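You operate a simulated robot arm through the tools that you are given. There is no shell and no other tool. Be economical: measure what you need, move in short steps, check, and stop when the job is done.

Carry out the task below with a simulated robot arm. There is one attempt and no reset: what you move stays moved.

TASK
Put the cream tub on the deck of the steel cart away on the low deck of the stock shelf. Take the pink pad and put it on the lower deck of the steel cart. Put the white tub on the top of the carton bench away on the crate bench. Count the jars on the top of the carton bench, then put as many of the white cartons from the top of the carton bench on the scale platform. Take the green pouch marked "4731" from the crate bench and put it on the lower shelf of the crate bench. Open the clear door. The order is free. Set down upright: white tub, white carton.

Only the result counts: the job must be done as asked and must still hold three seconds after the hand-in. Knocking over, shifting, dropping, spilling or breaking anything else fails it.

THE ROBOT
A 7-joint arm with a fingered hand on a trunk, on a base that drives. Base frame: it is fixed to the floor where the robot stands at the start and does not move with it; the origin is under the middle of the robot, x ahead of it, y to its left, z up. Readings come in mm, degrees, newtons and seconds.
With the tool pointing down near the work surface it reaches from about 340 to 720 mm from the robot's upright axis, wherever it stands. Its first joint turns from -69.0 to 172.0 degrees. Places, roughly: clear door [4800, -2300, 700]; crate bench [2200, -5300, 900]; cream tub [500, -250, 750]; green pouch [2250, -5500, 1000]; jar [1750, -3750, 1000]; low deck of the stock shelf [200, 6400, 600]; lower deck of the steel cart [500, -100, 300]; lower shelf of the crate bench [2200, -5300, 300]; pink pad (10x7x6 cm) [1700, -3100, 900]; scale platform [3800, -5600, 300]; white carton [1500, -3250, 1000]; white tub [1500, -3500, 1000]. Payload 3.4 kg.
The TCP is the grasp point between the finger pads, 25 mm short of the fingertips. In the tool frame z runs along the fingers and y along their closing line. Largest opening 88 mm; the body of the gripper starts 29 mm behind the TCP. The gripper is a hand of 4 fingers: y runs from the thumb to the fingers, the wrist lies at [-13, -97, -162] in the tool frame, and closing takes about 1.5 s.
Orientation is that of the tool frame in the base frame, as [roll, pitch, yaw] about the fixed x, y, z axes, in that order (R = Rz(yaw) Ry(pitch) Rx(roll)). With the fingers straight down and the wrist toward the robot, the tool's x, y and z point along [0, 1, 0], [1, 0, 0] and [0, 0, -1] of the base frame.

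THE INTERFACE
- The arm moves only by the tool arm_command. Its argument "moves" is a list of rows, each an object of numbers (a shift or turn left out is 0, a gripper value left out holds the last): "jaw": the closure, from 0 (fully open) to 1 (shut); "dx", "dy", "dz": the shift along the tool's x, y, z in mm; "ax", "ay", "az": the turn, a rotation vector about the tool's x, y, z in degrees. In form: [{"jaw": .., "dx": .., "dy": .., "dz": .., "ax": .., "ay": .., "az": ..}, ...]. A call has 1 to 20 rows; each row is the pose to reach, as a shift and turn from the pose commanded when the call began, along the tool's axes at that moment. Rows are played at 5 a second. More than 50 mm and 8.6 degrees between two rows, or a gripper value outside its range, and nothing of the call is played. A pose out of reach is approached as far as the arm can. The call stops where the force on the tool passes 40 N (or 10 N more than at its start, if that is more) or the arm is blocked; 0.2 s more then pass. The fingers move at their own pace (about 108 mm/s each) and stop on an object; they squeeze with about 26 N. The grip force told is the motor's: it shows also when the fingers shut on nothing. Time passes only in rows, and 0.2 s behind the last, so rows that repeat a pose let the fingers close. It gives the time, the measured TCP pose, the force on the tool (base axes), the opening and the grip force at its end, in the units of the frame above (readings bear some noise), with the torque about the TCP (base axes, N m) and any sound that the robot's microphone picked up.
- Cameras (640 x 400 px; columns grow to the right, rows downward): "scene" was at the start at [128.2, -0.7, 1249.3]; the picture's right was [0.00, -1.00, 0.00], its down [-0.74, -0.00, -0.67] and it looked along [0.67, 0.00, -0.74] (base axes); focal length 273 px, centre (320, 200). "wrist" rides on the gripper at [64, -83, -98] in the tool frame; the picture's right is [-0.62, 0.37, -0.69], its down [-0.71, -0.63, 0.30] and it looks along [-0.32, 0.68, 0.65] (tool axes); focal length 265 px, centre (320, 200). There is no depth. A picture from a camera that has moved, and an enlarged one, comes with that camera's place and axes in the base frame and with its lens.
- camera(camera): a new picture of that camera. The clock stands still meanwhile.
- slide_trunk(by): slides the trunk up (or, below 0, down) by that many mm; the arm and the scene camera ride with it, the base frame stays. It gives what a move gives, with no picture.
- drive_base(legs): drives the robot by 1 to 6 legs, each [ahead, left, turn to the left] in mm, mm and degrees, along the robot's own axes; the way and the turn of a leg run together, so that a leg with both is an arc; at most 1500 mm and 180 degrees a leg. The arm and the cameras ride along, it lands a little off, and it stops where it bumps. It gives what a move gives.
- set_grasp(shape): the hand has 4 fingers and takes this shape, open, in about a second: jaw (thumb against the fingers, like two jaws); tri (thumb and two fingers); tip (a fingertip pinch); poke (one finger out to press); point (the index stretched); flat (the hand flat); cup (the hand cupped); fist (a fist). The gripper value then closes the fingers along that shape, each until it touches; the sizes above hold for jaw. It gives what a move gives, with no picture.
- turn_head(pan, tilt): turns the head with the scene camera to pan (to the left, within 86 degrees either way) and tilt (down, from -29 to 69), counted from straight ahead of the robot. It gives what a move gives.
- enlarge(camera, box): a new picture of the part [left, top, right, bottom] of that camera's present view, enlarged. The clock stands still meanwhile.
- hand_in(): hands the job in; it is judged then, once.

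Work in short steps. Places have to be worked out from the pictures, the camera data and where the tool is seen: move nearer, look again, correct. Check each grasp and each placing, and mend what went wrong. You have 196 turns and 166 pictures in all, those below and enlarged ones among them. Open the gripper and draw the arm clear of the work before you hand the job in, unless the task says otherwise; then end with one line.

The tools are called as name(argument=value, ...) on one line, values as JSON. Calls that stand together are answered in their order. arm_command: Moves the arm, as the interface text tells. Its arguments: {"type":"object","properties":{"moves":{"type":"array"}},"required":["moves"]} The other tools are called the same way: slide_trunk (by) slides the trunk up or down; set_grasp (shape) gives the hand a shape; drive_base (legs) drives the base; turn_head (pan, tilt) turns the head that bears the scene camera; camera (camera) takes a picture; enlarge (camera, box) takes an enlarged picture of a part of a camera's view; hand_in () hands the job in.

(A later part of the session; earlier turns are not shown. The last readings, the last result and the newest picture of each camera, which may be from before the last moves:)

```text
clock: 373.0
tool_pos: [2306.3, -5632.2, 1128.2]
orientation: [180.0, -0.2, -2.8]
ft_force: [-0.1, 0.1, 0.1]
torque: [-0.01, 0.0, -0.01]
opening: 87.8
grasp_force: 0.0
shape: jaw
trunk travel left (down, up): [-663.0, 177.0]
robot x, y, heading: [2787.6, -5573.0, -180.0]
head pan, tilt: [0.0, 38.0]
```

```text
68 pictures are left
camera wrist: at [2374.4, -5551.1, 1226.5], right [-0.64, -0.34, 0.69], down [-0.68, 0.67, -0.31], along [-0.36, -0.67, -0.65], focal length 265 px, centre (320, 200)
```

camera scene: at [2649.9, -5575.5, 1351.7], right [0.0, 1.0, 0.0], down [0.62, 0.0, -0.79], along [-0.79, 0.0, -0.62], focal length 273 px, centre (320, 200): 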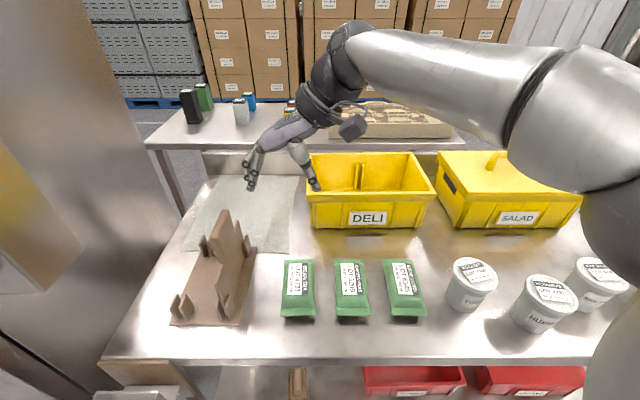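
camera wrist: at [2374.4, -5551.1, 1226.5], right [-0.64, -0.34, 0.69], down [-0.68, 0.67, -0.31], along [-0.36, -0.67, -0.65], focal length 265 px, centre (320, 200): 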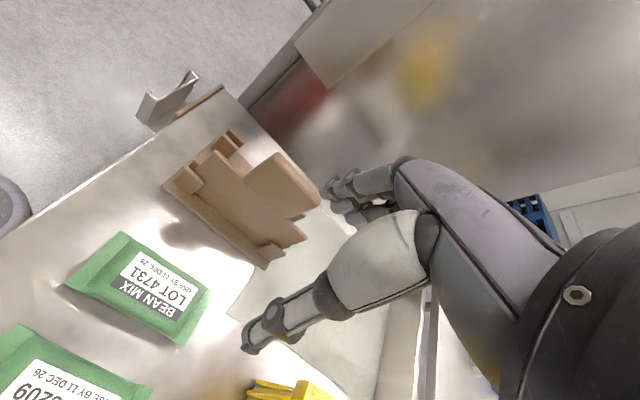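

Pouch centre ≈ (2325,-5617), neighbours ~34 mm away. I centre the hand slightly left, correct its yaw, narrow the jaw a bit and lower 170 mm.

arm_command(moves=[{"dx": 19, "dy": -12, "az": -5, "jaw": 0.06}, {"dx": 19, "dy": -12, "az": -5, "jaw": 0.06}, {"dx": 19, "dy": -12, "az": -5, "jaw": 0.06}])

slide_trunk(by=-170)

camera(camera="scene")

camera(camera="wrist")

```text
clock: 373.8
tool_pos: [2327.7, -5619.3, 1129.1]
orientation: [179.9, -0.1, 2.1]
ft_force: [0.4, -0.9, 0.6]
torque: [-0.02, -0.01, -0.03]
opening: 83.1
grasp_force: 0.0
shape: jaw
trunk travel left (down, up): [-663.0, 177.0]
robot x, y, heading: [2788.0, -5572.4, -179.9]
head pan, tilt: [0.0, 38.0]
```

```text
clock: 375.8
tool_pos: [2327.3, -5619.3, 959.3]
orientation: [179.9, -0.2, 2.0]
ft_force: [-0.7, -0.2, 0.3]
torque: [0.0, 0.04, 0.03]
opening: 83.0
grasp_force: 0.0
shape: jaw
trunk travel left (down, up): [-493.0, 347.0]
robot x, y, heading: [2789.1, -5573.6, -180.0]
head pan, tilt: [0.0, 38.0]
```

```text
67 pictures are left
camera scene: at [2650.7, -5575.5, 1181.8], right [0.0, 1.0, 0.0], down [0.62, 0.0, -0.79], along [-0.79, 0.0, -0.62], focal length 273 px, centre (320, 200)
```

scene: 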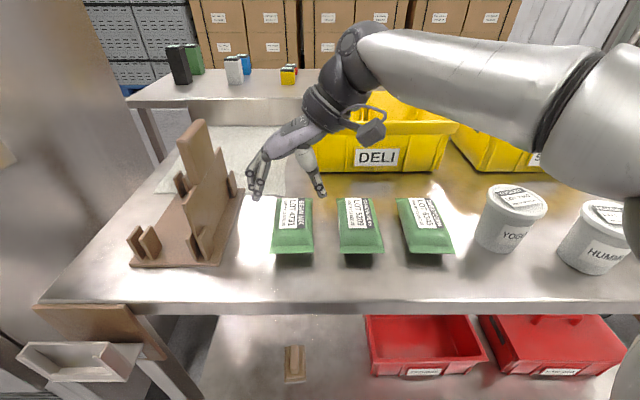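

```text
66 pictures are left
camera wrist: at [2388.5, -5534.5, 1057.4], right [-0.61, -0.39, 0.69], down [-0.74, 0.6, -0.31], along [-0.3, -0.7, -0.65], focal length 265 px, centre (320, 200)
```

wrist: 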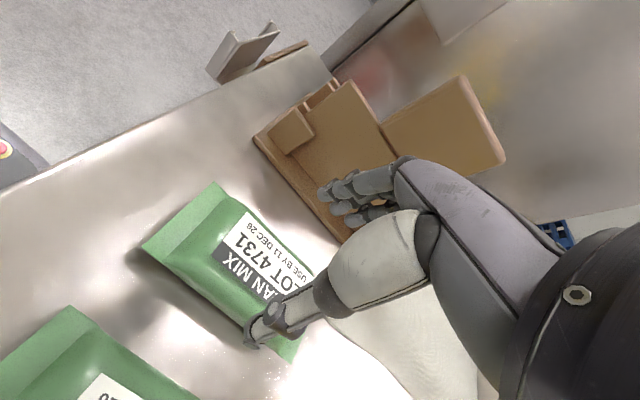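

The elbow may come close to the yogurt tub when lowering; I look to the right to check the clearance.

turn_head(pan=-50, tilt=35)

camera(camera="scene")

```text
clock: 376.9
tool_pos: [2327.3, -5620.1, 959.0]
orientation: [180.0, -0.2, 2.1]
ft_force: [0.8, 0.6, 0.6]
torque: [0.02, -0.01, 0.01]
opening: 82.8
grasp_force: 0.1
shape: jaw
trunk travel left (down, up): [-493.0, 347.0]
robot x, y, heading: [2783.8, -5577.7, -179.7]
head pan, tilt: [-50.0, 35.0]
```

```text
65 pictures are left
camera scene: at [2680.3, -5508.1, 1186.3], right [0.77, 0.64, 0.0], down [0.37, -0.44, -0.82], along [-0.53, 0.63, -0.57], focal length 273 px, centre (320, 200)
```

scene: 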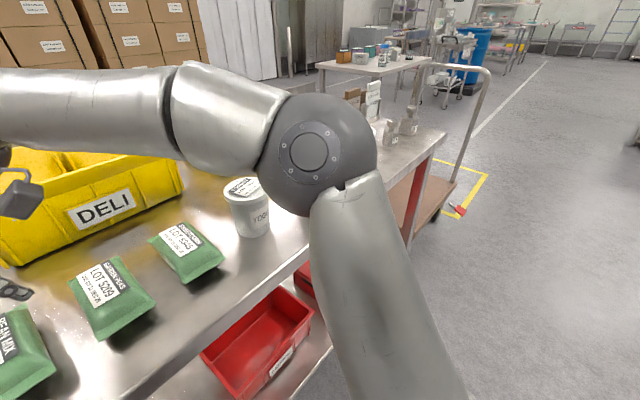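

Clearance between elbow and the yogurt tub is marginal, so I shift the base 90 mm left (hand compensated right) to move the elbow away from it.

arm_command(moves=[{"dy": -30, "dz": -10}, {"dy": -60, "dz": -20}, {"dy": -90, "dz": -20}])

drive_base(legs=[[0, 90, 0]])

turn_head(pan=-30, tilt=40)

camera(camera="scene")

camera(camera="wrist")

```text
clock: 377.7
tool_pos: [2325.4, -5531.6, 978.1]
orientation: [179.9, -0.2, 2.1]
ft_force: [-0.3, 0.6, -0.8]
torque: [-0.01, 0.02, 0.0]
opening: 83.2
grasp_force: 0.0
shape: jaw
trunk travel left (down, up): [-493.0, 347.0]
robot x, y, heading: [2786.9, -5578.3, -180.1]
head pan, tilt: [-50.0, 35.0]
```

```text
clock: 378.8
tool_pos: [2325.2, -5624.8, 978.2]
orientation: [-180.0, -0.3, 2.2]
ft_force: [0.3, 0.2, -0.4]
torque: [-0.01, -0.01, 0.01]
opening: 83.0
grasp_force: 0.1
shape: jaw
trunk travel left (down, up): [-493.0, 347.0]
robot x, y, heading: [2788.2, -5665.4, -179.7]
head pan, tilt: [-50.0, 35.0]
```

```text
clock: 379.7
tool_pos: [2325.9, -5624.1, 977.1]
orientation: [180.0, -0.2, 2.3]
ft_force: [-0.4, -0.5, 0.3]
torque: [0.03, -0.02, -0.02]
opening: 83.2
grasp_force: 0.1
shape: jaw
trunk travel left (down, up): [-493.0, 347.0]
robot x, y, heading: [2791.4, -5663.0, -179.8]
head pan, tilt: [-30.0, 40.0]
```

```text
64 pictures are left
camera scene: at [2663.4, -5623.0, 1178.8], right [0.5, 0.87, 0.0], down [0.56, -0.32, -0.77], along [-0.66, 0.38, -0.64], focal length 273 px, centre (320, 200)
```

scene: 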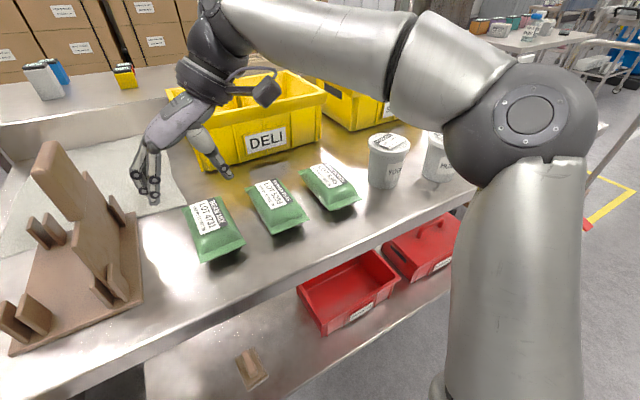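

```text
63 pictures are left
camera wrist: at [2386.3, -5538.5, 1076.0], right [-0.61, -0.39, 0.69], down [-0.74, 0.6, -0.31], along [-0.3, -0.7, -0.65], focal length 265 px, centre (320, 200)
```

wrist: 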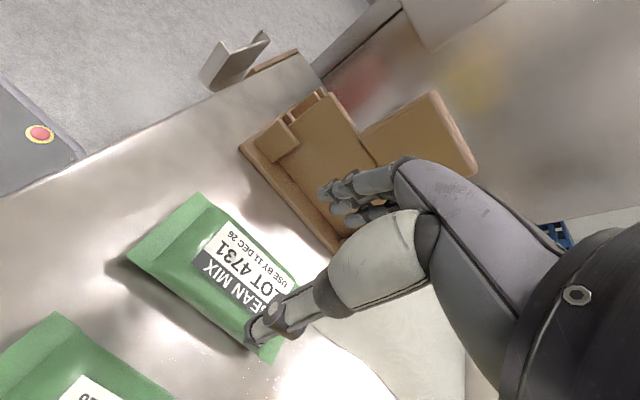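

Elbow is clear now. I correct by 8 mm and lower to the grip height.

arm_command(moves=[{"dx": 4, "dy": -8}, {"dx": 4, "dy": -8, "dz": 30}, {"dx": 4, "dy": -8, "dz": 55}])

enlarge(camera="scene", box=[90, 110, 330, 270])

camera(camera="wrist")

```text
clock: 380.5
tool_pos: [2330.1, -5615.2, 922.1]
orientation: [-180.0, -0.2, 2.3]
ft_force: [1.0, -0.2, -0.4]
torque: [-0.01, -0.02, 0.0]
opening: 83.3
grasp_force: 0.1
shape: jaw
trunk travel left (down, up): [-493.0, 347.0]
robot x, y, heading: [2789.1, -5664.6, -180.0]
head pan, tilt: [-30.0, 40.0]
```

```text
2.50 times, centred on (210, 190) of scene
camera zoom: at [2663.2, -5622.9, 1178.7], right [0.5, 0.87, 0.0], down [0.56, -0.32, -0.77], along [-0.66, 0.38, -0.64], focal length 683 px, centre (595, 225)
```

zoom: 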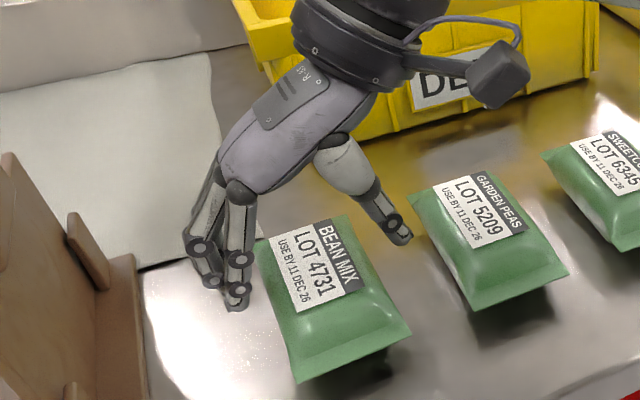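

```text
61 pictures are left
camera wrist: at [2390.4, -5530.0, 1021.7], right [-0.61, -0.39, 0.69], down [-0.74, 0.6, -0.31], along [-0.3, -0.7, -0.65], focal length 265 px, centre (320, 200)
```

wrist: 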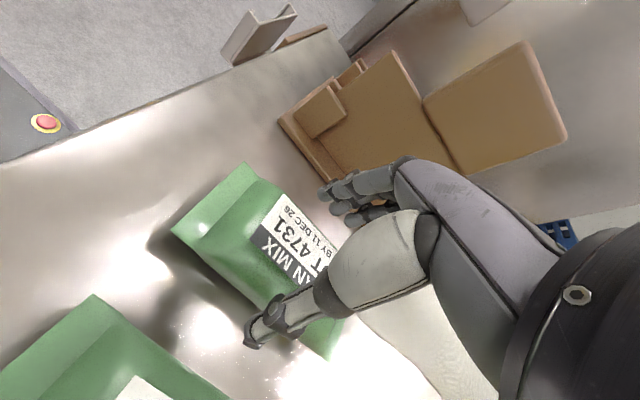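

Alignment looks right: thumb goes in the gap between pouches. I lower 27 mm more with force guard.

arm_command(moves=[{"dz": 8}, {"dz": 16}, {"dz": 24}, {"dz": 27}])

arm_command(moves=[{"jaw": 1}, {"jaw": 1}, {"jaw": 1}, {"jaw": 1}, {"jaw": 1}, {"jaw": 1}, {"jaw": 1}, {"jaw": 1}, {"jaw": 1}])

enlarge(camera="scene", box=[90, 110, 330, 270])

```text
clock: 381.5
tool_pos: [2328.8, -5615.3, 895.5]
orientation: [179.9, -0.2, 2.2]
ft_force: [0.1, 0.2, 0.5]
torque: [0.01, 0.03, 0.01]
opening: 83.2
grasp_force: 0.2
shape: jaw
trunk travel left (down, up): [-493.0, 347.0]
robot x, y, heading: [2789.4, -5664.8, -179.8]
head pan, tilt: [-30.0, 40.0]
```

```text
clock: 383.5
tool_pos: [2329.6, -5616.0, 896.3]
orientation: [179.9, -0.1, 2.2]
ft_force: [-0.4, 0.6, 1.6]
torque: [0.01, 0.02, 0.01]
opening: 56.4
grasp_force: 25.8
shape: jaw
trunk travel left (down, up): [-493.0, 347.0]
robot x, y, heading: [2788.4, -5664.6, -180.0]
head pan, tilt: [-30.0, 40.0]
```

```text
2.50 times, centred on (210, 190) of scene
camera zoom: at [2663.1, -5623.0, 1178.7], right [0.5, 0.87, 0.0], down [0.56, -0.32, -0.77], along [-0.66, 0.38, -0.64], focal length 683 px, centre (595, 225)
```

zoom: 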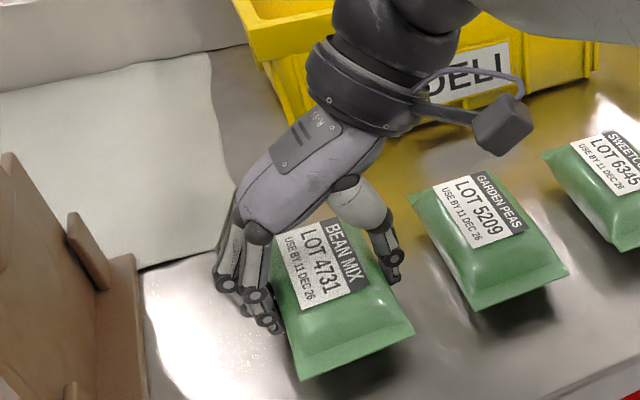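

Gripped at 56 mm. I lift 120 mm and check.

slide_trunk(by=140)

camera(camera="scene")

```text
clock: 385.1
tool_pos: [2329.9, -5614.2, 1036.2]
orientation: [-180.0, -0.1, 2.2]
ft_force: [0.6, -0.2, -1.5]
torque: [-0.01, -0.01, -0.03]
opening: 56.0
grasp_force: 25.3
shape: jaw
trunk travel left (down, up): [-633.0, 207.0]
robot x, y, heading: [2787.6, -5664.8, -179.9]
head pan, tilt: [-30.0, 40.0]
```

```text
59 pictures are left
camera scene: at [2662.9, -5622.9, 1318.7], right [0.5, 0.87, 0.0], down [0.56, -0.32, -0.77], along [-0.66, 0.38, -0.64], focal length 273 px, centre (320, 200)
```

scene: 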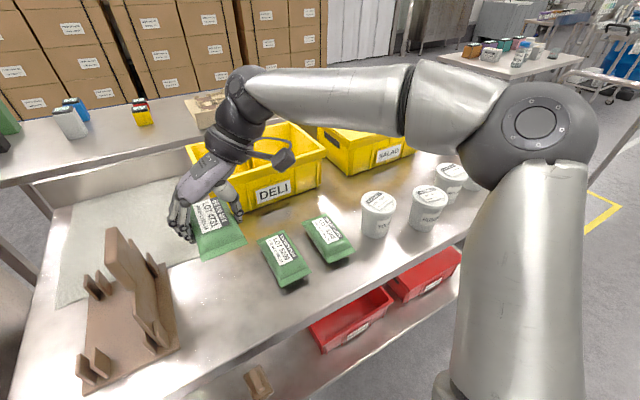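

Pouch 4731 is held, others undisturbed. I raise, back out, and turn the hand so the wrist faces the robot for the low shelf.

slide_trunk(by=80)

drive_base(legs=[[-350, 0, 0], [0, -75, 0]])

arm_command(moves=[{"az": 8}, {"az": 16}, {"az": 24}, {"az": 32}, {"az": 40}, {"az": 48}, {"az": 56}, {"az": 64}, {"az": 72}, {"az": 80}, {"az": 88}, {"az": 92}])

slide_trunk(by=-400)

turn_head(pan=0, tilt=40)

camera(camera="scene")

```text
clock: 386.3
tool_pos: [2329.9, -5615.0, 1116.2]
orientation: [-179.9, -0.2, 2.2]
ft_force: [0.3, 0.9, -2.0]
torque: [0.01, 0.03, -0.02]
opening: 56.1
grasp_force: 26.1
shape: jaw
trunk travel left (down, up): [-713.0, 127.0]
robot x, y, heading: [2790.2, -5660.3, -180.1]
head pan, tilt: [-30.0, 40.0]
```

```text
clock: 389.2
tool_pos: [2677.9, -5538.6, 1116.2]
orientation: [179.8, -0.2, 1.8]
ft_force: [-0.4, -0.8, -2.5]
torque: [0.0, 0.06, 0.03]
opening: 56.1
grasp_force: 25.9
shape: jaw
trunk travel left (down, up): [-713.0, 127.0]
robot x, y, heading: [3132.0, -5595.9, 179.6]
head pan, tilt: [-30.0, 40.0]
```

```text
clock: 391.8
tool_pos: [2678.6, -5538.7, 1116.0]
orientation: [-179.8, 0.0, -90.2]
ft_force: [-0.2, 0.3, -1.9]
torque: [-0.05, 0.0, -0.01]
opening: 56.3
grasp_force: 26.0
shape: jaw
trunk travel left (down, up): [-713.0, 127.0]
robot x, y, heading: [3134.3, -5590.9, 180.0]
head pan, tilt: [-30.0, 40.0]
```

```text
clock: 395.6
tool_pos: [2678.1, -5539.3, 716.0]
orientation: [-179.9, -0.1, -90.2]
ft_force: [-0.1, -0.5, -1.7]
torque: [0.01, -0.01, 0.02]
opening: 56.2
grasp_force: 26.4
shape: jaw
trunk travel left (down, up): [-313.0, 527.0]
robot x, y, heading: [3136.5, -5591.1, 179.8]
head pan, tilt: [-30.0, 40.0]
```

```text
clock: 396.6
tool_pos: [2678.3, -5540.0, 716.1]
orientation: [-179.9, -0.1, -90.1]
ft_force: [1.3, -0.1, -1.3]
torque: [-0.03, -0.03, -0.01]
opening: 55.8
grasp_force: 25.8
shape: jaw
trunk travel left (down, up): [-313.0, 527.0]
robot x, y, heading: [3139.2, -5588.6, 179.5]
head pan, tilt: [0.0, 40.0]
```

```text
58 pictures are left
camera scene: at [2999.8, -5592.4, 998.7], right [0.01, 1.0, 0.0], down [0.64, 0.0, -0.77], along [-0.77, 0.0, -0.64], focal length 273 px, centre (320, 200)
```

scene: 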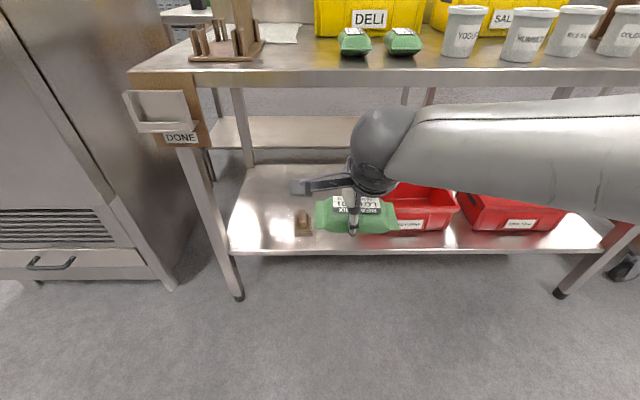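

Shelf z≈300 and the gap (y −5620…−5437) fits the pouch (−5598…−5466). I lower outside the bench to just above the shelf level.

slide_trunk(by=-305)

arm_command(moves=[{"dz": 20}, {"dz": 35}])

drive_base(legs=[[200, 0, 0.3]])

camera(camera="scene")

camera(camera="wrist")

```text
clock: 399.6
tool_pos: [2678.6, -5540.0, 411.0]
orientation: [-179.8, 0.0, -90.2]
ft_force: [0.4, 0.5, -2.7]
torque: [-0.01, 0.06, 0.02]
opening: 56.0
grasp_force: 26.6
shape: jaw
trunk travel left (down, up): [-8.0, 832.0]
robot x, y, heading: [3136.5, -5594.3, 179.6]
head pan, tilt: [0.0, 40.0]
```

```text
clock: 400.2
tool_pos: [2677.5, -5539.3, 376.5]
orientation: [-179.8, 0.1, -90.3]
ft_force: [0.4, 0.4, -2.5]
torque: [-0.03, 0.02, 0.01]
opening: 56.0
grasp_force: 26.0
shape: jaw
trunk travel left (down, up): [-8.0, 832.0]
robot x, y, heading: [3133.9, -5591.8, 179.6]
head pan, tilt: [0.0, 40.0]
```

```text
clock: 401.8
tool_pos: [2475.3, -5540.5, 375.1]
orientation: [-179.8, 0.0, -90.0]
ft_force: [0.3, 0.7, -2.3]
torque: [0.0, -0.06, -0.01]
opening: 56.0
grasp_force: 26.1
shape: jaw
trunk travel left (down, up): [-8.0, 832.0]
robot x, y, heading: [2932.5, -5591.2, 179.6]
head pan, tilt: [0.0, 40.0]
```

```text
57 pictures are left
camera scene: at [2796.1, -5592.4, 693.7], right [0.0, 1.0, 0.0], down [0.64, 0.0, -0.77], along [-0.77, 0.0, -0.64], focal length 273 px, centre (320, 200)
```

scene: 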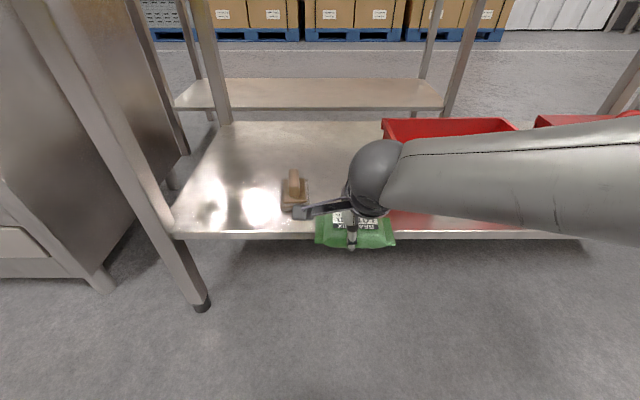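

```text
56 pictures are left
camera wrist: at [2557.0, -5605.4, 474.9], right [-0.37, 0.62, 0.69], down [0.63, 0.71, -0.3], along [-0.68, 0.32, -0.66], focal length 265 px, centre (320, 200)
```

wrist: 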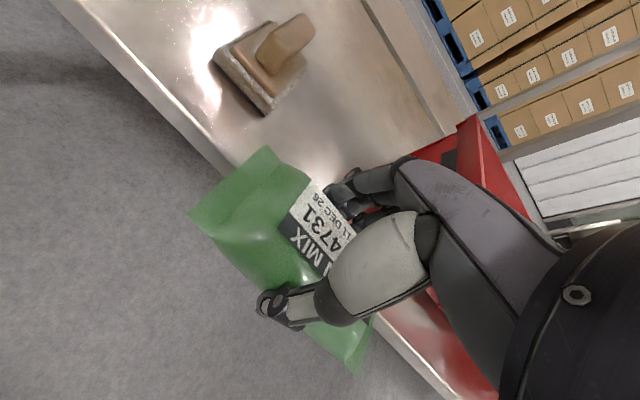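

All clear of the brush and crate. I drive the last 125 mm in, then lower with force checks.

drive_base(legs=[[125, 0, 0]])

arm_command(moves=[{"dz": 6}, {"dz": 12}, {"dz": 18}, {"dz": 20}])

camera(camera="wrist")

```text
clock: 403.1
tool_pos: [2350.6, -5540.5, 375.5]
orientation: [-179.8, 0.0, -90.1]
ft_force: [0.2, 0.1, -1.2]
torque: [-0.03, 0.0, 0.01]
opening: 56.1
grasp_force: 25.9
shape: jaw
trunk travel left (down, up): [-8.0, 832.0]
robot x, y, heading: [2811.7, -5590.8, 180.0]
head pan, tilt: [0.0, 40.0]
```

```text
clock: 404.1
tool_pos: [2351.5, -5540.1, 356.7]
orientation: [-179.8, 0.0, -90.0]
ft_force: [0.6, 0.7, -2.3]
torque: [-0.02, 0.02, 0.01]
opening: 56.0
grasp_force: 26.0
shape: jaw
trunk travel left (down, up): [-8.0, 832.0]
robot x, y, heading: [2808.8, -5590.2, 179.9]
head pan, tilt: [0.0, 40.0]
```

```text
55 pictures are left
camera wrist: at [2433.6, -5604.4, 454.7], right [-0.37, 0.62, 0.69], down [0.63, 0.71, -0.3], along [-0.68, 0.32, -0.66], focal length 265 px, centre (320, 200)
```

wrist: 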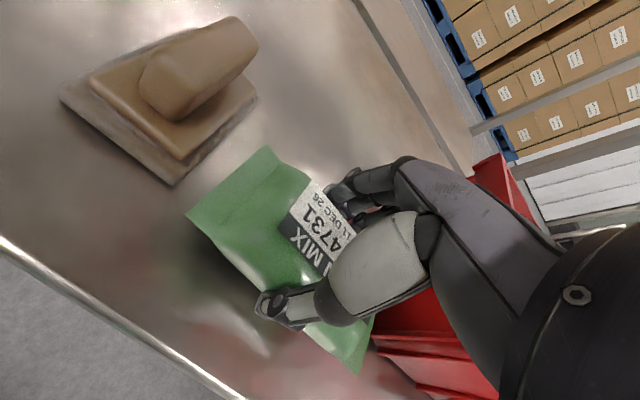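

Gaps: ~16 mm to the brush, ~45 mm to the crate. I shift 12 mm right and go down until contact.

arm_command(moves=[{"dx": -12}, {"dx": -12, "dz": 6}, {"dx": -12, "dz": 11}, {"dx": -12, "dz": 11}])

arm_command(moves=[{"dz": 3}, {"dz": 6}, {"dz": 6}])

arm_command(moves=[{"dz": 2}, {"dz": 4}, {"dz": 4}])

```text
clock: 405.1
tool_pos: [2350.4, -5526.0, 345.3]
orientation: [-179.8, 0.0, -89.9]
ft_force: [0.0, 0.1, -1.7]
torque: [-0.01, 0.0, 0.01]
opening: 56.1
grasp_force: 26.2
shape: jaw
trunk travel left (down, up): [-8.0, 832.0]
robot x, y, heading: [2806.3, -5590.8, 180.2]
head pan, tilt: [0.0, 40.0]
```

```text
clock: 405.9
tool_pos: [2351.4, -5528.3, 339.4]
orientation: [-179.8, 0.0, -89.9]
ft_force: [0.5, 0.4, -3.5]
torque: [-0.02, 0.01, 0.0]
opening: 56.1
grasp_force: 25.5
shape: jaw
trunk travel left (down, up): [-8.0, 832.0]
robot x, y, heading: [2805.9, -5594.2, 180.1]
head pan, tilt: [0.0, 40.0]
```

```text
clock: 406.7
tool_pos: [2352.2, -5527.4, 336.2]
orientation: [180.0, -0.1, -89.9]
ft_force: [-1.9, 1.5, 6.0]
torque: [-0.01, 0.09, 0.01]
opening: 55.8
grasp_force: 26.1
shape: jaw
trunk travel left (down, up): [-8.0, 832.0]
robot x, y, heading: [2808.7, -5590.8, 179.9]
head pan, tilt: [0.0, 40.0]
```

Contact reached (6 N). I open slowly, lift clear and check.

arm_command(moves=[{"dz": -1, "jaw": 0.1}, {"dz": -1, "jaw": 0.1}, {"dz": -1, "jaw": 0.1}, {"dz": -1, "jaw": 0.05}, {"dz": -1, "jaw": 0.05}, {"dz": -20}, {"dz": -50}, {"dz": -75}])

camera(camera="wrist")

```text
clock: 408.5
tool_pos: [2349.6, -5529.1, 411.3]
orientation: [-179.9, 0.0, -90.0]
ft_force: [0.3, -0.4, -0.7]
torque: [-0.01, 0.01, 0.0]
opening: 83.1
grasp_force: 0.1
shape: jaw
trunk travel left (down, up): [-8.0, 832.0]
robot x, y, heading: [2806.2, -5587.8, 179.8]
head pan, tilt: [0.0, 40.0]
```

```text
54 pictures are left
camera wrist: at [2432.9, -5592.9, 510.3], right [-0.37, 0.62, 0.69], down [0.63, 0.71, -0.3], along [-0.68, 0.32, -0.66], focal length 265 px, centre (320, 200)
```

wrist: 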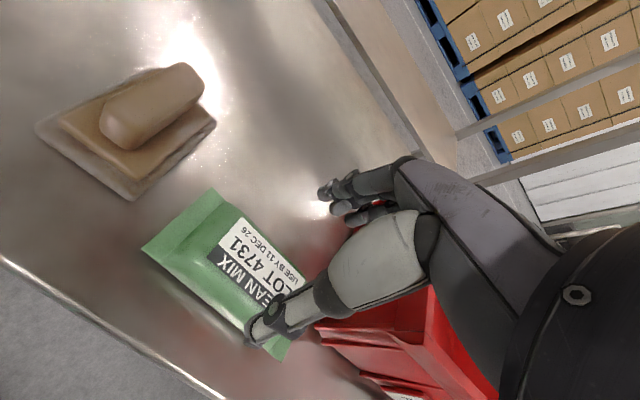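

Pouch is on the lower shelf, clear of the brush and crate. I back out, raise the trunk, and drive to the east side of the carton bench for the cartons.

drive_base(legs=[[-330, 0, 0]])

slide_trunk(by=400)

slide_trunk(by=400)

drive_base(legs=[[0, -1500, 0], [0, -760, 0], [600, 0, 0]])

turn_head(pan=0, tilt=30)

camera(camera="scene")

```text
clock: 410.7
tool_pos: [2682.7, -5530.0, 411.4]
orientation: [-179.7, 0.0, -90.0]
ft_force: [0.3, 0.2, 0.5]
torque: [-0.01, -0.01, -0.01]
opening: 82.9
grasp_force: 0.1
shape: jaw
trunk travel left (down, up): [-8.0, 832.0]
robot x, y, heading: [3140.1, -5591.3, 180.2]
head pan, tilt: [0.0, 40.0]
```

```text
clock: 414.5
tool_pos: [2682.8, -5528.5, 812.3]
orientation: [-179.8, 0.0, -89.9]
ft_force: [0.3, 0.2, -0.4]
torque: [-0.02, 0.04, -0.01]
opening: 83.2
grasp_force: 0.1
shape: jaw
trunk travel left (down, up): [-408.0, 432.0]
robot x, y, heading: [3141.3, -5592.6, 180.1]
head pan, tilt: [0.0, 40.0]
```

```text
clock: 418.3
tool_pos: [2682.5, -5529.3, 1211.7]
orientation: [-179.7, -0.1, -90.1]
ft_force: [-0.3, 0.2, -0.8]
torque: [0.0, -0.01, 0.0]
opening: 82.9
grasp_force: 0.0
shape: jaw
trunk travel left (down, up): [-808.0, 32.0]
robot x, y, heading: [3141.8, -5591.9, 180.1]
head pan, tilt: [0.0, 40.0]
```

```text
clock: 432.2
tool_pos: [2018.9, -3374.4, 1212.3]
orientation: [-179.8, 0.0, -87.1]
ft_force: [-0.8, 0.4, -0.5]
torque: [0.03, -0.01, 0.0]
opening: 83.3
grasp_force: 0.0
shape: jaw
trunk travel left (down, up): [-808.0, 32.0]
robot x, y, heading: [2482.0, -3416.6, -177.1]
head pan, tilt: [0.0, 40.0]
```

```text
clock: 432.9
tool_pos: [2017.9, -3373.5, 1211.7]
orientation: [-179.9, 0.0, -87.2]
ft_force: [0.4, 0.0, -0.7]
torque: [-0.01, -0.01, 0.01]
opening: 82.9
grasp_force: 0.0
shape: jaw
trunk travel left (down, up): [-808.0, 32.0]
robot x, y, heading: [2480.6, -3413.4, -177.3]
head pan, tilt: [0.0, 30.0]
```

```text
53 pictures are left
camera scene: at [2339.1, -3421.1, 1509.0], right [-0.05, 1.0, 0.0], down [0.5, 0.02, -0.87], along [-0.86, -0.04, -0.5], focal length 273 px, centre (320, 200)
```

scene: 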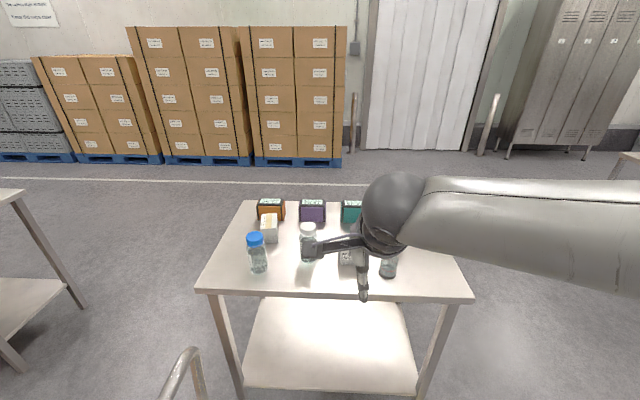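

I drive closer and use the wrist camera for the cartons.

drive_base(legs=[[340, -30, -2.8]])

camera(camera="wrist")

turn_head(pan=10, tilt=48)

camera(camera="scene")

```text
clock: 435.1
tool_pos: [1684.6, -3329.0, 1210.8]
orientation: [-179.8, 0.0, -89.7]
ft_force: [-0.8, 0.0, -1.0]
torque: [-0.02, 0.01, 0.0]
opening: 83.0
grasp_force: 0.1
shape: jaw
trunk travel left (down, up): [-808.0, 32.0]
robot x, y, heading: [2143.5, -3388.2, -180.1]
head pan, tilt: [0.0, 30.0]
```

```text
52 pictures are left
camera wrist: at [1767.9, -3393.8, 1310.1], right [-0.37, 0.62, 0.69], down [0.63, 0.72, -0.3], along [-0.68, 0.32, -0.66], focal length 265 px, centre (320, 200)
```

wrist: 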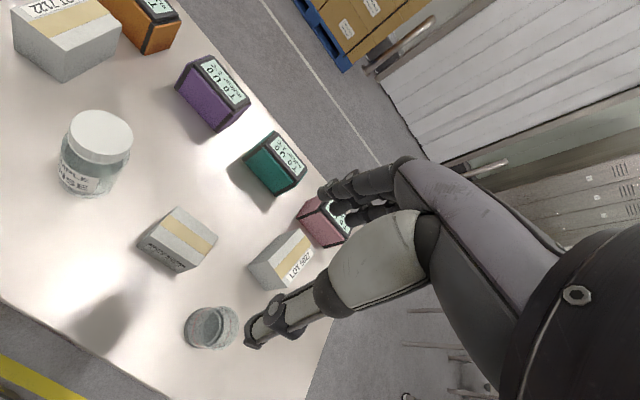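

```text
clock: 436.0
tool_pos: [1684.6, -3329.1, 1212.2]
orientation: [-180.0, 0.0, -89.8]
ft_force: [0.1, -0.3, -1.3]
torque: [0.0, 0.0, 0.0]
opening: 83.3
grasp_force: 0.0
shape: jaw
trunk travel left (down, up): [-808.0, 32.0]
robot x, y, heading: [2144.3, -3386.9, -180.1]
head pan, tilt: [10.0, 48.0]
```

```text
51 pictures are left
camera scene: at [2015.4, -3405.5, 1482.4], right [-0.17, 0.98, 0.0], down [0.73, 0.13, -0.67], along [-0.66, -0.12, -0.74], focal length 273 px, centre (320, 200)
```

scene: 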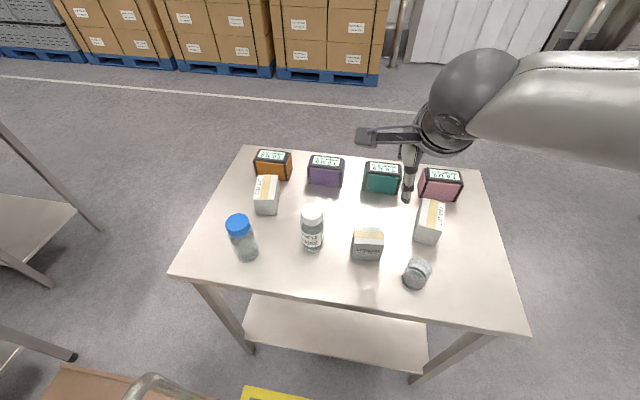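

I enlarge to see the three cartons' sizes and orientations.

enlarge(camera="scene", box=[230, 160, 470, 300])

```text
2.67 times, centred on (350, 230) of scene
camera zoom: at [2015.4, -3405.5, 1482.4], right [-0.17, 0.98, 0.0], down [0.73, 0.13, -0.67], along [-0.66, -0.12, -0.74], focal length 729 px, centre (240, 120)
```

zoom: 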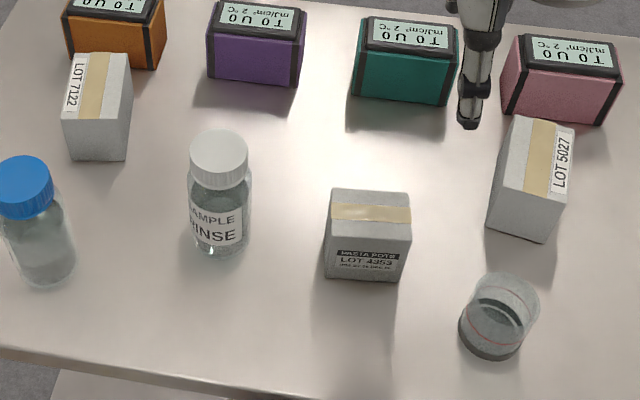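

Cartons are ≈76×54×68 mm. I take the middle one (B) at about (1613,-3358), closing across its 54 mm side: align and lower to 60 mm above.

arm_command(moves=[{"jaw": 0, "dx": 15, "dy": 36}, {"dx": 29, "dy": 72}, {"dx": 29, "dy": 72}])

slide_trunk(by=-225)

camera(camera="wrist")

camera(camera="scene")

```text
clock: 436.8
tool_pos: [1612.6, -3359.4, 1210.7]
orientation: [-179.9, -0.1, -89.8]
ft_force: [-0.2, -0.3, -0.1]
torque: [-0.05, 0.03, 0.0]
opening: 87.7
grasp_force: 0.1
shape: jaw
trunk travel left (down, up): [-808.0, 32.0]
robot x, y, heading: [2139.3, -3387.5, -179.9]
head pan, tilt: [10.0, 48.0]
```

```text
clock: 439.1
tool_pos: [1613.3, -3360.0, 985.4]
orientation: [-179.9, 0.0, -89.8]
ft_force: [0.2, -0.5, 0.4]
torque: [0.01, 0.0, 0.01]
opening: 87.5
grasp_force: 0.0
shape: jaw
trunk travel left (down, up): [-583.0, 257.0]
robot x, y, heading: [2140.4, -3392.0, -179.9]
head pan, tilt: [10.0, 48.0]
```

```text
49 pictures are left
camera wrist: at [1695.8, -3423.8, 1084.4], right [-0.37, 0.62, 0.69], down [0.63, 0.72, -0.3], along [-0.68, 0.32, -0.66], focal length 265 px, centre (320, 200)
```

wrist: 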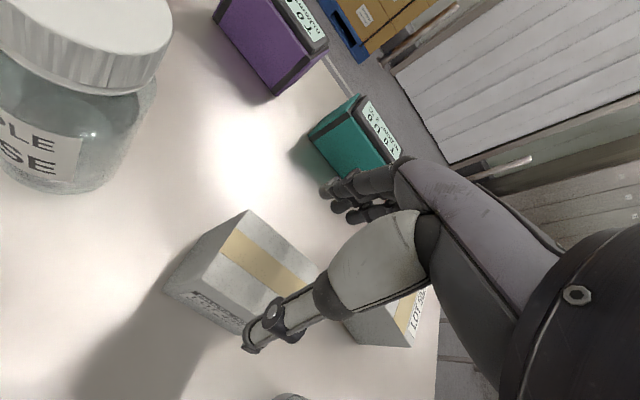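

```text
48 pictures are left
camera scene: at [2015.3, -3405.6, 1257.3], right [-0.17, 0.98, 0.0], down [0.73, 0.13, -0.67], along [-0.66, -0.12, -0.74], focal length 273 px, centre (320, 200)
```

scene: 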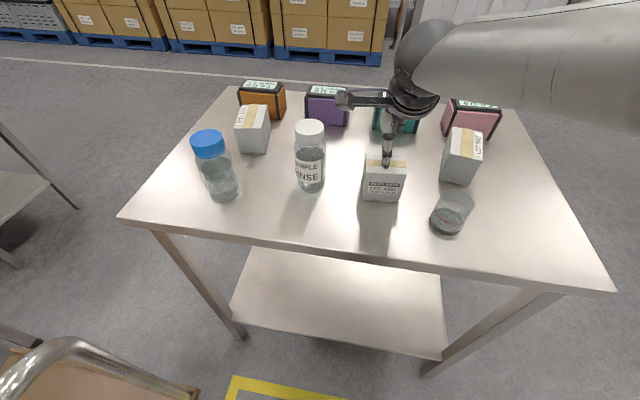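

Aligned with the carton (1617,-3362). I lower 72 mm with the force guard and look.

arm_command(moves=[{"dz": 25}, {"dz": 45}, {"dz": 60}, {"dz": 72}])

arm_command(moves=[{"jaw": 1}, {"jaw": 1}, {"jaw": 1}, {"jaw": 1}, {"jaw": 1}, {"jaw": 1}, {"jaw": 1}, {"jaw": 1}, {"jaw": 1}])

camera(camera="wrist")

```text
clock: 440.1
tool_pos: [1614.5, -3361.2, 915.3]
orientation: [179.9, -0.1, -89.9]
ft_force: [0.8, 0.2, 3.8]
torque: [-0.01, -0.07, 0.02]
opening: 87.9
grasp_force: 0.1
shape: jaw
trunk travel left (down, up): [-583.0, 257.0]
robot x, y, heading: [2144.5, -3395.1, -180.0]
head pan, tilt: [10.0, 48.0]
```

```text
clock: 442.1
tool_pos: [1614.5, -3361.3, 915.6]
orientation: [-180.0, 0.0, -89.8]
ft_force: [-1.0, -0.9, 11.8]
torque: [-0.07, 0.43, 0.17]
opening: 58.5
grasp_force: 26.4
shape: jaw
trunk travel left (down, up): [-583.0, 257.0]
robot x, y, heading: [2144.8, -3387.9, -179.8]
head pan, tilt: [10.0, 48.0]
```

```text
47 pictures are left
camera wrist: at [1698.3, -3425.0, 1014.3], right [-0.37, 0.62, 0.69], down [0.63, 0.72, -0.3], along [-0.68, 0.32, -0.65], focal length 265 px, centre (320, 200)
```

wrist: 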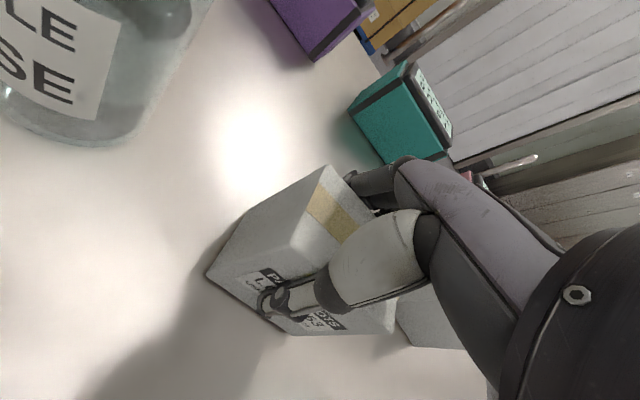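

Gripped at 58 mm. I lift and check.

slide_trunk(by=60)

camera(camera="wrist")

```text
clock: 443.1
tool_pos: [1613.5, -3360.1, 974.3]
orientation: [-179.9, 0.0, -89.8]
ft_force: [-0.6, 0.0, -2.1]
torque: [-0.03, 0.0, 0.0]
opening: 58.4
grasp_force: 25.6
shape: jaw
trunk travel left (down, up): [-643.0, 197.0]
robot x, y, heading: [2142.1, -3387.7, -179.7]
head pan, tilt: [10.0, 48.0]
```

```text
46 pictures are left
camera wrist: at [1696.9, -3424.6, 1073.0], right [-0.37, 0.62, 0.69], down [0.63, 0.72, -0.3], along [-0.68, 0.32, -0.66], focal length 265 px, centre (320, 200)
```

wrist: 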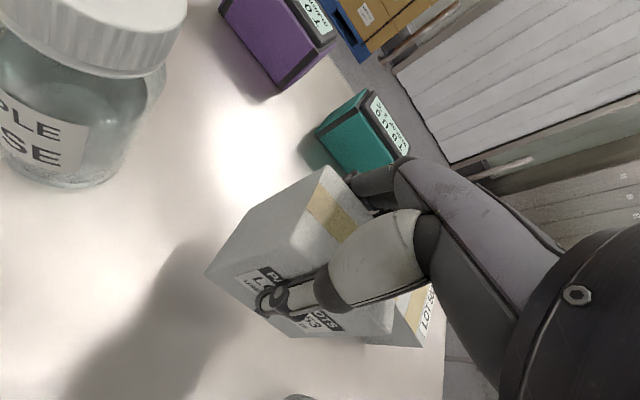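

Carton B is held. I raise it, back out east, turn to face the scale and look at it.

slide_trunk(by=120)

drive_base(legs=[[-1100, 0, 0], [0, 0, 90], [1150, 0, 0], [0, 350, 0]])

turn_head(pan=0, tilt=42)

camera(camera="scene")

```text
clock: 444.6
tool_pos: [1613.3, -3359.4, 1095.2]
orientation: [-179.9, -0.1, -89.9]
ft_force: [-0.5, 0.4, -2.2]
torque: [-0.02, -0.01, 0.0]
opening: 58.5
grasp_force: 25.9
shape: jaw
trunk travel left (down, up): [-763.0, 77.0]
robot x, y, heading: [2145.5, -3393.1, -179.8]
head pan, tilt: [10.0, 48.0]
```

```text
clock: 461.6
tool_pos: [3536.1, -5099.8, 1094.8]
orientation: [-179.8, 0.0, -1.2]
ft_force: [-0.1, 0.0, -3.2]
torque: [0.0, 0.01, 0.01]
opening: 58.2
grasp_force: 25.9
shape: jaw
trunk travel left (down, up): [-763.0, 77.0]
robot x, y, heading: [3579.9, -4571.9, -91.7]
head pan, tilt: [10.0, 48.0]
```

```text
clock: 462.3
tool_pos: [3536.9, -5099.6, 1093.8]
orientation: [-179.7, 0.1, -1.4]
ft_force: [-0.1, -1.0, -1.2]
torque: [-0.03, 0.0, -0.04]
opening: 58.2
grasp_force: 26.2
shape: jaw
trunk travel left (down, up): [-763.0, 77.0]
robot x, y, heading: [3580.7, -4576.0, -91.3]
head pan, tilt: [0.0, 42.0]
```

```text
45 pictures are left
camera scene: at [3577.0, -4706.0, 1445.7], right [-1.0, 0.03, 0.0], down [0.02, 0.67, -0.74], along [-0.02, -0.74, -0.67], focal length 273 px, centre (320, 200)
```

scene: 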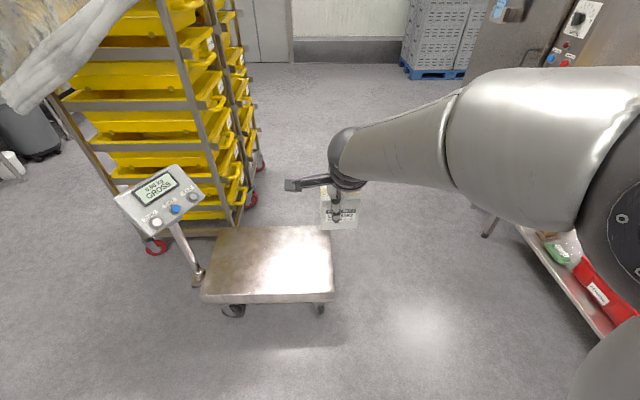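

The platform spans x≈3495–4100, y≈−5335…−5745. I drive so the carton is over (3640,-5445), then lower to ~60 mm above the plate.

drive_base(legs=[[340, 90, 1.3]])

slide_trunk(by=-400)

slide_trunk(by=-250)

camera(camera="scene")

```text
clock: 464.6
tool_pos: [3625.9, -5441.8, 1094.9]
orientation: [-179.8, 0.0, -0.5]
ft_force: [-0.7, -0.5, -2.1]
torque: [0.0, -0.04, -0.03]
opening: 58.3
grasp_force: 26.0
shape: jaw
trunk travel left (down, up): [-763.0, 77.0]
robot x, y, heading: [3663.5, -4913.0, -90.8]
head pan, tilt: [0.0, 42.0]
```

```text
clock: 468.4
tool_pos: [3625.2, -5441.7, 695.0]
orientation: [-179.7, 0.1, -0.6]
ft_force: [-0.2, -0.1, -1.2]
torque: [0.0, -0.01, 0.02]
opening: 58.0
grasp_force: 26.1
shape: jaw
trunk travel left (down, up): [-363.0, 477.0]
robot x, y, heading: [3663.3, -4913.2, -90.7]
head pan, tilt: [0.0, 42.0]
```

```text
clock: 471.0
tool_pos: [3625.7, -5441.4, 446.1]
orientation: [-179.7, -0.1, -0.5]
ft_force: [0.1, -0.1, -1.5]
torque: [-0.01, -0.01, -0.03]
opening: 58.2
grasp_force: 26.1
shape: jaw
trunk travel left (down, up): [-113.0, 727.0]
robot x, y, heading: [3662.1, -4913.0, -90.5]
head pan, tilt: [0.0, 42.0]
```

```text
44 pictures are left
camera scene: at [3661.1, -5047.6, 795.8], right [-1.0, 0.01, 0.0], down [0.01, 0.67, -0.74], along [-0.01, -0.74, -0.67], focal length 273 px, centre (320, 200)
```

scene: 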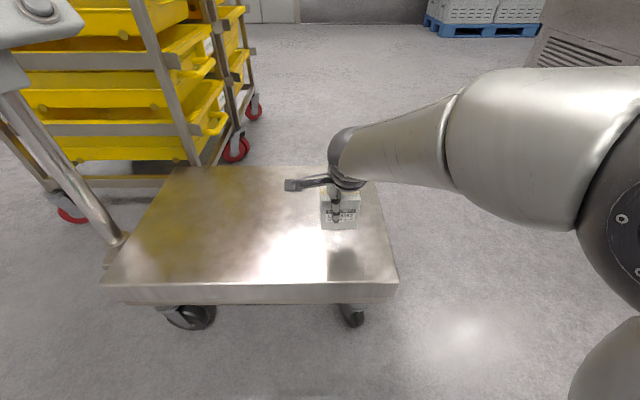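

Carton is over the plate (plate z≈300). I lower 75 mm, then feel.

slide_trunk(by=-75)

arm_command(moves=[{"dz": 3}, {"dz": 6}, {"dz": 6}])

arm_command(moves=[{"dz": 3}, {"dz": 6}, {"dz": 6}])

arm_command(moves=[{"dz": 2}, {"dz": 4}, {"dz": 4}])

```text
clock: 472.1
tool_pos: [3627.0, -5443.2, 369.8]
orientation: [-179.8, 0.0, -0.5]
ft_force: [0.1, 0.3, -2.8]
torque: [-0.02, -0.02, -0.01]
opening: 57.8
grasp_force: 25.9
shape: jaw
trunk travel left (down, up): [-38.0, 802.0]
robot x, y, heading: [3662.0, -4913.7, -91.0]
head pan, tilt: [0.0, 42.0]
```

```text
clock: 472.9
tool_pos: [3626.2, -5441.7, 363.1]
orientation: [-179.9, -0.1, -0.4]
ft_force: [0.3, -0.3, -1.7]
torque: [0.0, 0.01, 0.0]
opening: 58.0
grasp_force: 26.2
shape: jaw
trunk travel left (down, up): [-38.0, 802.0]
robot x, y, heading: [3666.0, -4909.3, -90.6]
head pan, tilt: [0.0, 42.0]
```

```text
clock: 473.7
tool_pos: [3626.6, -5441.9, 358.0]
orientation: [-179.9, -0.1, -0.5]
ft_force: [0.4, 0.2, -0.6]
torque: [-0.05, 0.0, 0.0]
opening: 57.9
grasp_force: 26.3
shape: jaw
trunk travel left (down, up): [-38.0, 802.0]
robot x, y, heading: [3664.2, -4910.0, -90.8]
head pan, tilt: [0.0, 42.0]
```

```text
clock: 474.5
tool_pos: [3625.3, -5440.1, 355.6]
orientation: [179.9, 0.0, -0.4]
ft_force: [0.7, 1.7, 12.8]
torque: [-0.3, 0.07, -0.04]
opening: 58.2
grasp_force: 26.0
shape: jaw
trunk travel left (down, up): [-38.0, 802.0]
robot x, y, heading: [3663.2, -4912.1, -90.7]
head pan, tilt: [0.0, 42.0]
```

Contact (13 N). I relieve, open and lift away.

arm_command(moves=[{"dz": -4}, {"dz": -4, "jaw": 0}, {"dz": -4, "jaw": 0}, {"dz": -4, "jaw": 0}, {"dz": -4, "jaw": 0}, {"dz": -30}, {"dz": -60}, {"dz": -100}])

camera(camera="scene")

```text
clock: 476.3
tool_pos: [3626.1, -5444.9, 451.8]
orientation: [-179.8, 0.0, -0.5]
ft_force: [0.3, -0.9, -0.1]
torque: [-0.03, 0.01, 0.04]
opening: 87.9
grasp_force: 0.1
shape: jaw
trunk travel left (down, up): [-38.0, 802.0]
robot x, y, heading: [3663.4, -4915.9, -90.7]
head pan, tilt: [0.0, 42.0]
```

```text
43 pictures are left
camera scene: at [3661.1, -5047.5, 720.8], right [-1.0, 0.01, 0.0], down [0.01, 0.67, -0.74], along [-0.01, -0.74, -0.67], focal length 273 px, centre (320, 200)
```

scene: 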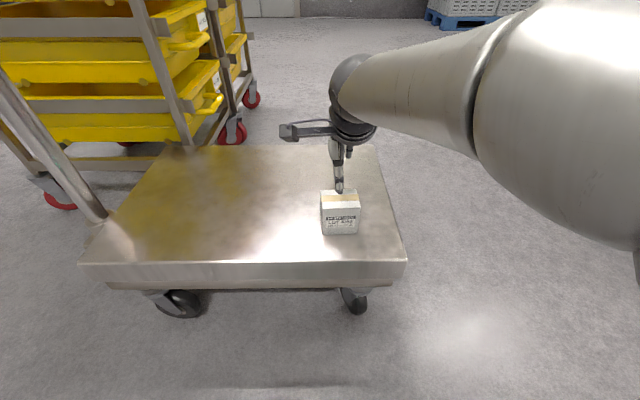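

First carton stands upright on the scale. I go for the second (LOT 5027 at ≈(1532,-3207)), approaching from the bench's north side so the hand closes across its thin side.

slide_trunk(by=400)

slide_trunk(by=320)

drive_base(legs=[[-1500, 0, 0.7], [-830, 0, 0], [0, -1500, 0], [0, -590, 0]])

turn_head(pan=0, tilt=50)

camera(camera="scene")

camera(camera="wrist")

```text
clock: 480.1
tool_pos: [3626.9, -5442.7, 850.0]
orientation: [-179.8, 0.0, -0.5]
ft_force: [0.2, 0.7, -0.2]
torque: [0.02, -0.04, 0.02]
opening: 87.9
grasp_force: 0.0
shape: jaw
trunk travel left (down, up): [-438.0, 402.0]
robot x, y, heading: [3663.5, -4910.9, -90.8]
head pan, tilt: [0.0, 42.0]
```

```text
clock: 483.3
tool_pos: [3625.4, -5442.9, 1171.7]
orientation: [-179.8, 0.1, -0.6]
ft_force: [-0.1, -0.1, -0.3]
torque: [0.01, 0.0, -0.01]
opening: 88.0
grasp_force: 0.2
shape: jaw
trunk travel left (down, up): [-758.0, 82.0]
robot x, y, heading: [3661.6, -4912.0, -90.4]
head pan, tilt: [0.0, 42.0]
```

```text
clock: 504.3
tool_pos: [1597.3, -3092.6, 1170.3]
orientation: [-179.8, -0.1, -2.8]
ft_force: [-0.1, -0.7, -0.7]
torque: [0.02, 0.01, -0.01]
opening: 88.0
grasp_force: 0.1
shape: jaw
trunk travel left (down, up): [-758.0, 82.0]
robot x, y, heading: [1656.2, -2563.8, -93.0]
head pan, tilt: [0.0, 42.0]
```

```text
clock: 505.0
tool_pos: [1597.6, -3092.3, 1171.0]
orientation: [-179.8, -0.1, -2.7]
ft_force: [0.2, -0.3, 0.1]
torque: [0.02, -0.02, 0.02]
opening: 88.2
grasp_force: 0.2
shape: jaw
trunk travel left (down, up): [-758.0, 82.0]
robot x, y, heading: [1655.5, -2561.2, -93.1]
head pan, tilt: [0.0, 50.0]
```

```text
42 pictures are left
camera scene: at [1647.6, -2692.9, 1432.0], right [-1.0, 0.06, 0.0], down [0.04, 0.74, -0.67], along [-0.04, -0.67, -0.75], focal length 273 px, centre (320, 200)
```

scene: 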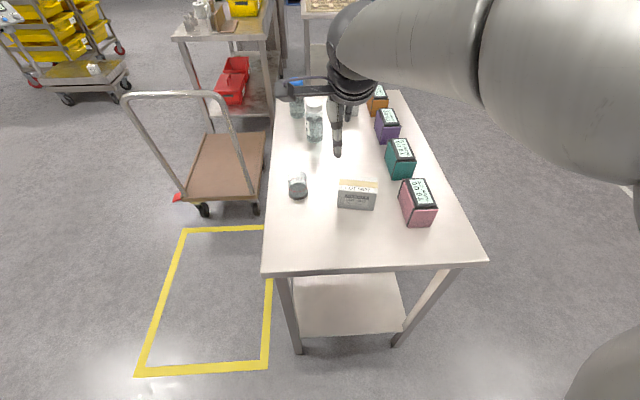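

```text
41 pictures are left
camera wrist: at [1664.7, -3012.5, 1269.0], right [-0.64, -0.34, 0.69], down [-0.68, 0.66, -0.3], along [-0.36, -0.67, -0.66], focal length 265 px, centre (320, 200)
```

wrist: 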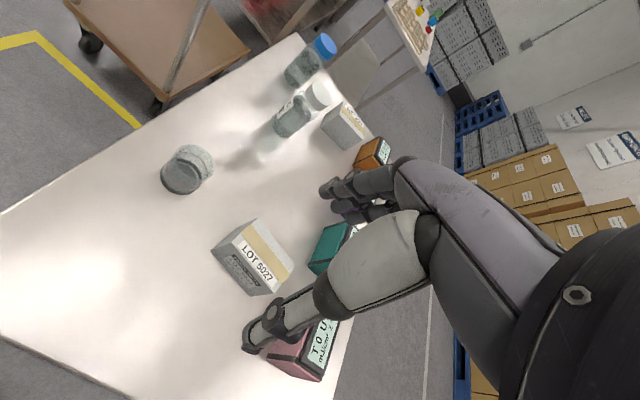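

I enlarge the carton for its yaw.

enlarge(camera="scene", box=[280, 150, 440, 240])

```text
4.00 times, centred on (360, 195) of scene
camera zoom: at [1647.6, -2692.9, 1432.0], right [-1.0, 0.06, 0.0], down [0.04, 0.74, -0.67], along [-0.04, -0.67, -0.75], focal length 1094 px, centre (160, 220)
```

zoom: 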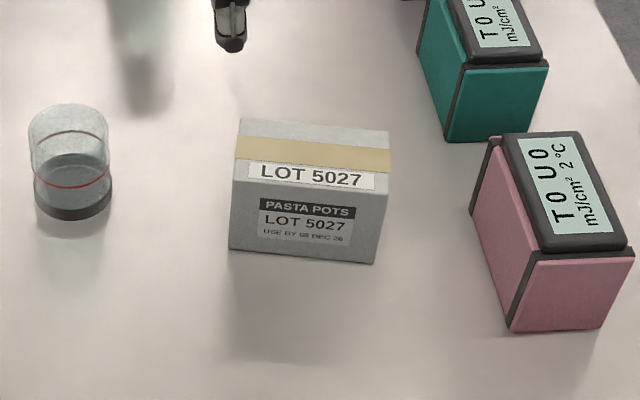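

Carton: 95×58 mm, top z≈930, centre (1519,-3193), yaw −9°. I move the base closer, then align hand and yaw.

drive_base(legs=[[70, -60, 0]])

```text
clock: 506.1
tool_pos: [1533.0, -3159.7, 1169.4]
orientation: [-179.9, -0.1, -2.6]
ft_force: [-1.3, -0.3, -0.8]
torque: [-0.01, -0.02, 0.01]
opening: 87.8
grasp_force: 0.1
shape: jaw
trunk travel left (down, up): [-758.0, 82.0]
robot x, y, heading: [1588.6, -2627.0, -92.7]
head pan, tilt: [0.0, 50.0]
```

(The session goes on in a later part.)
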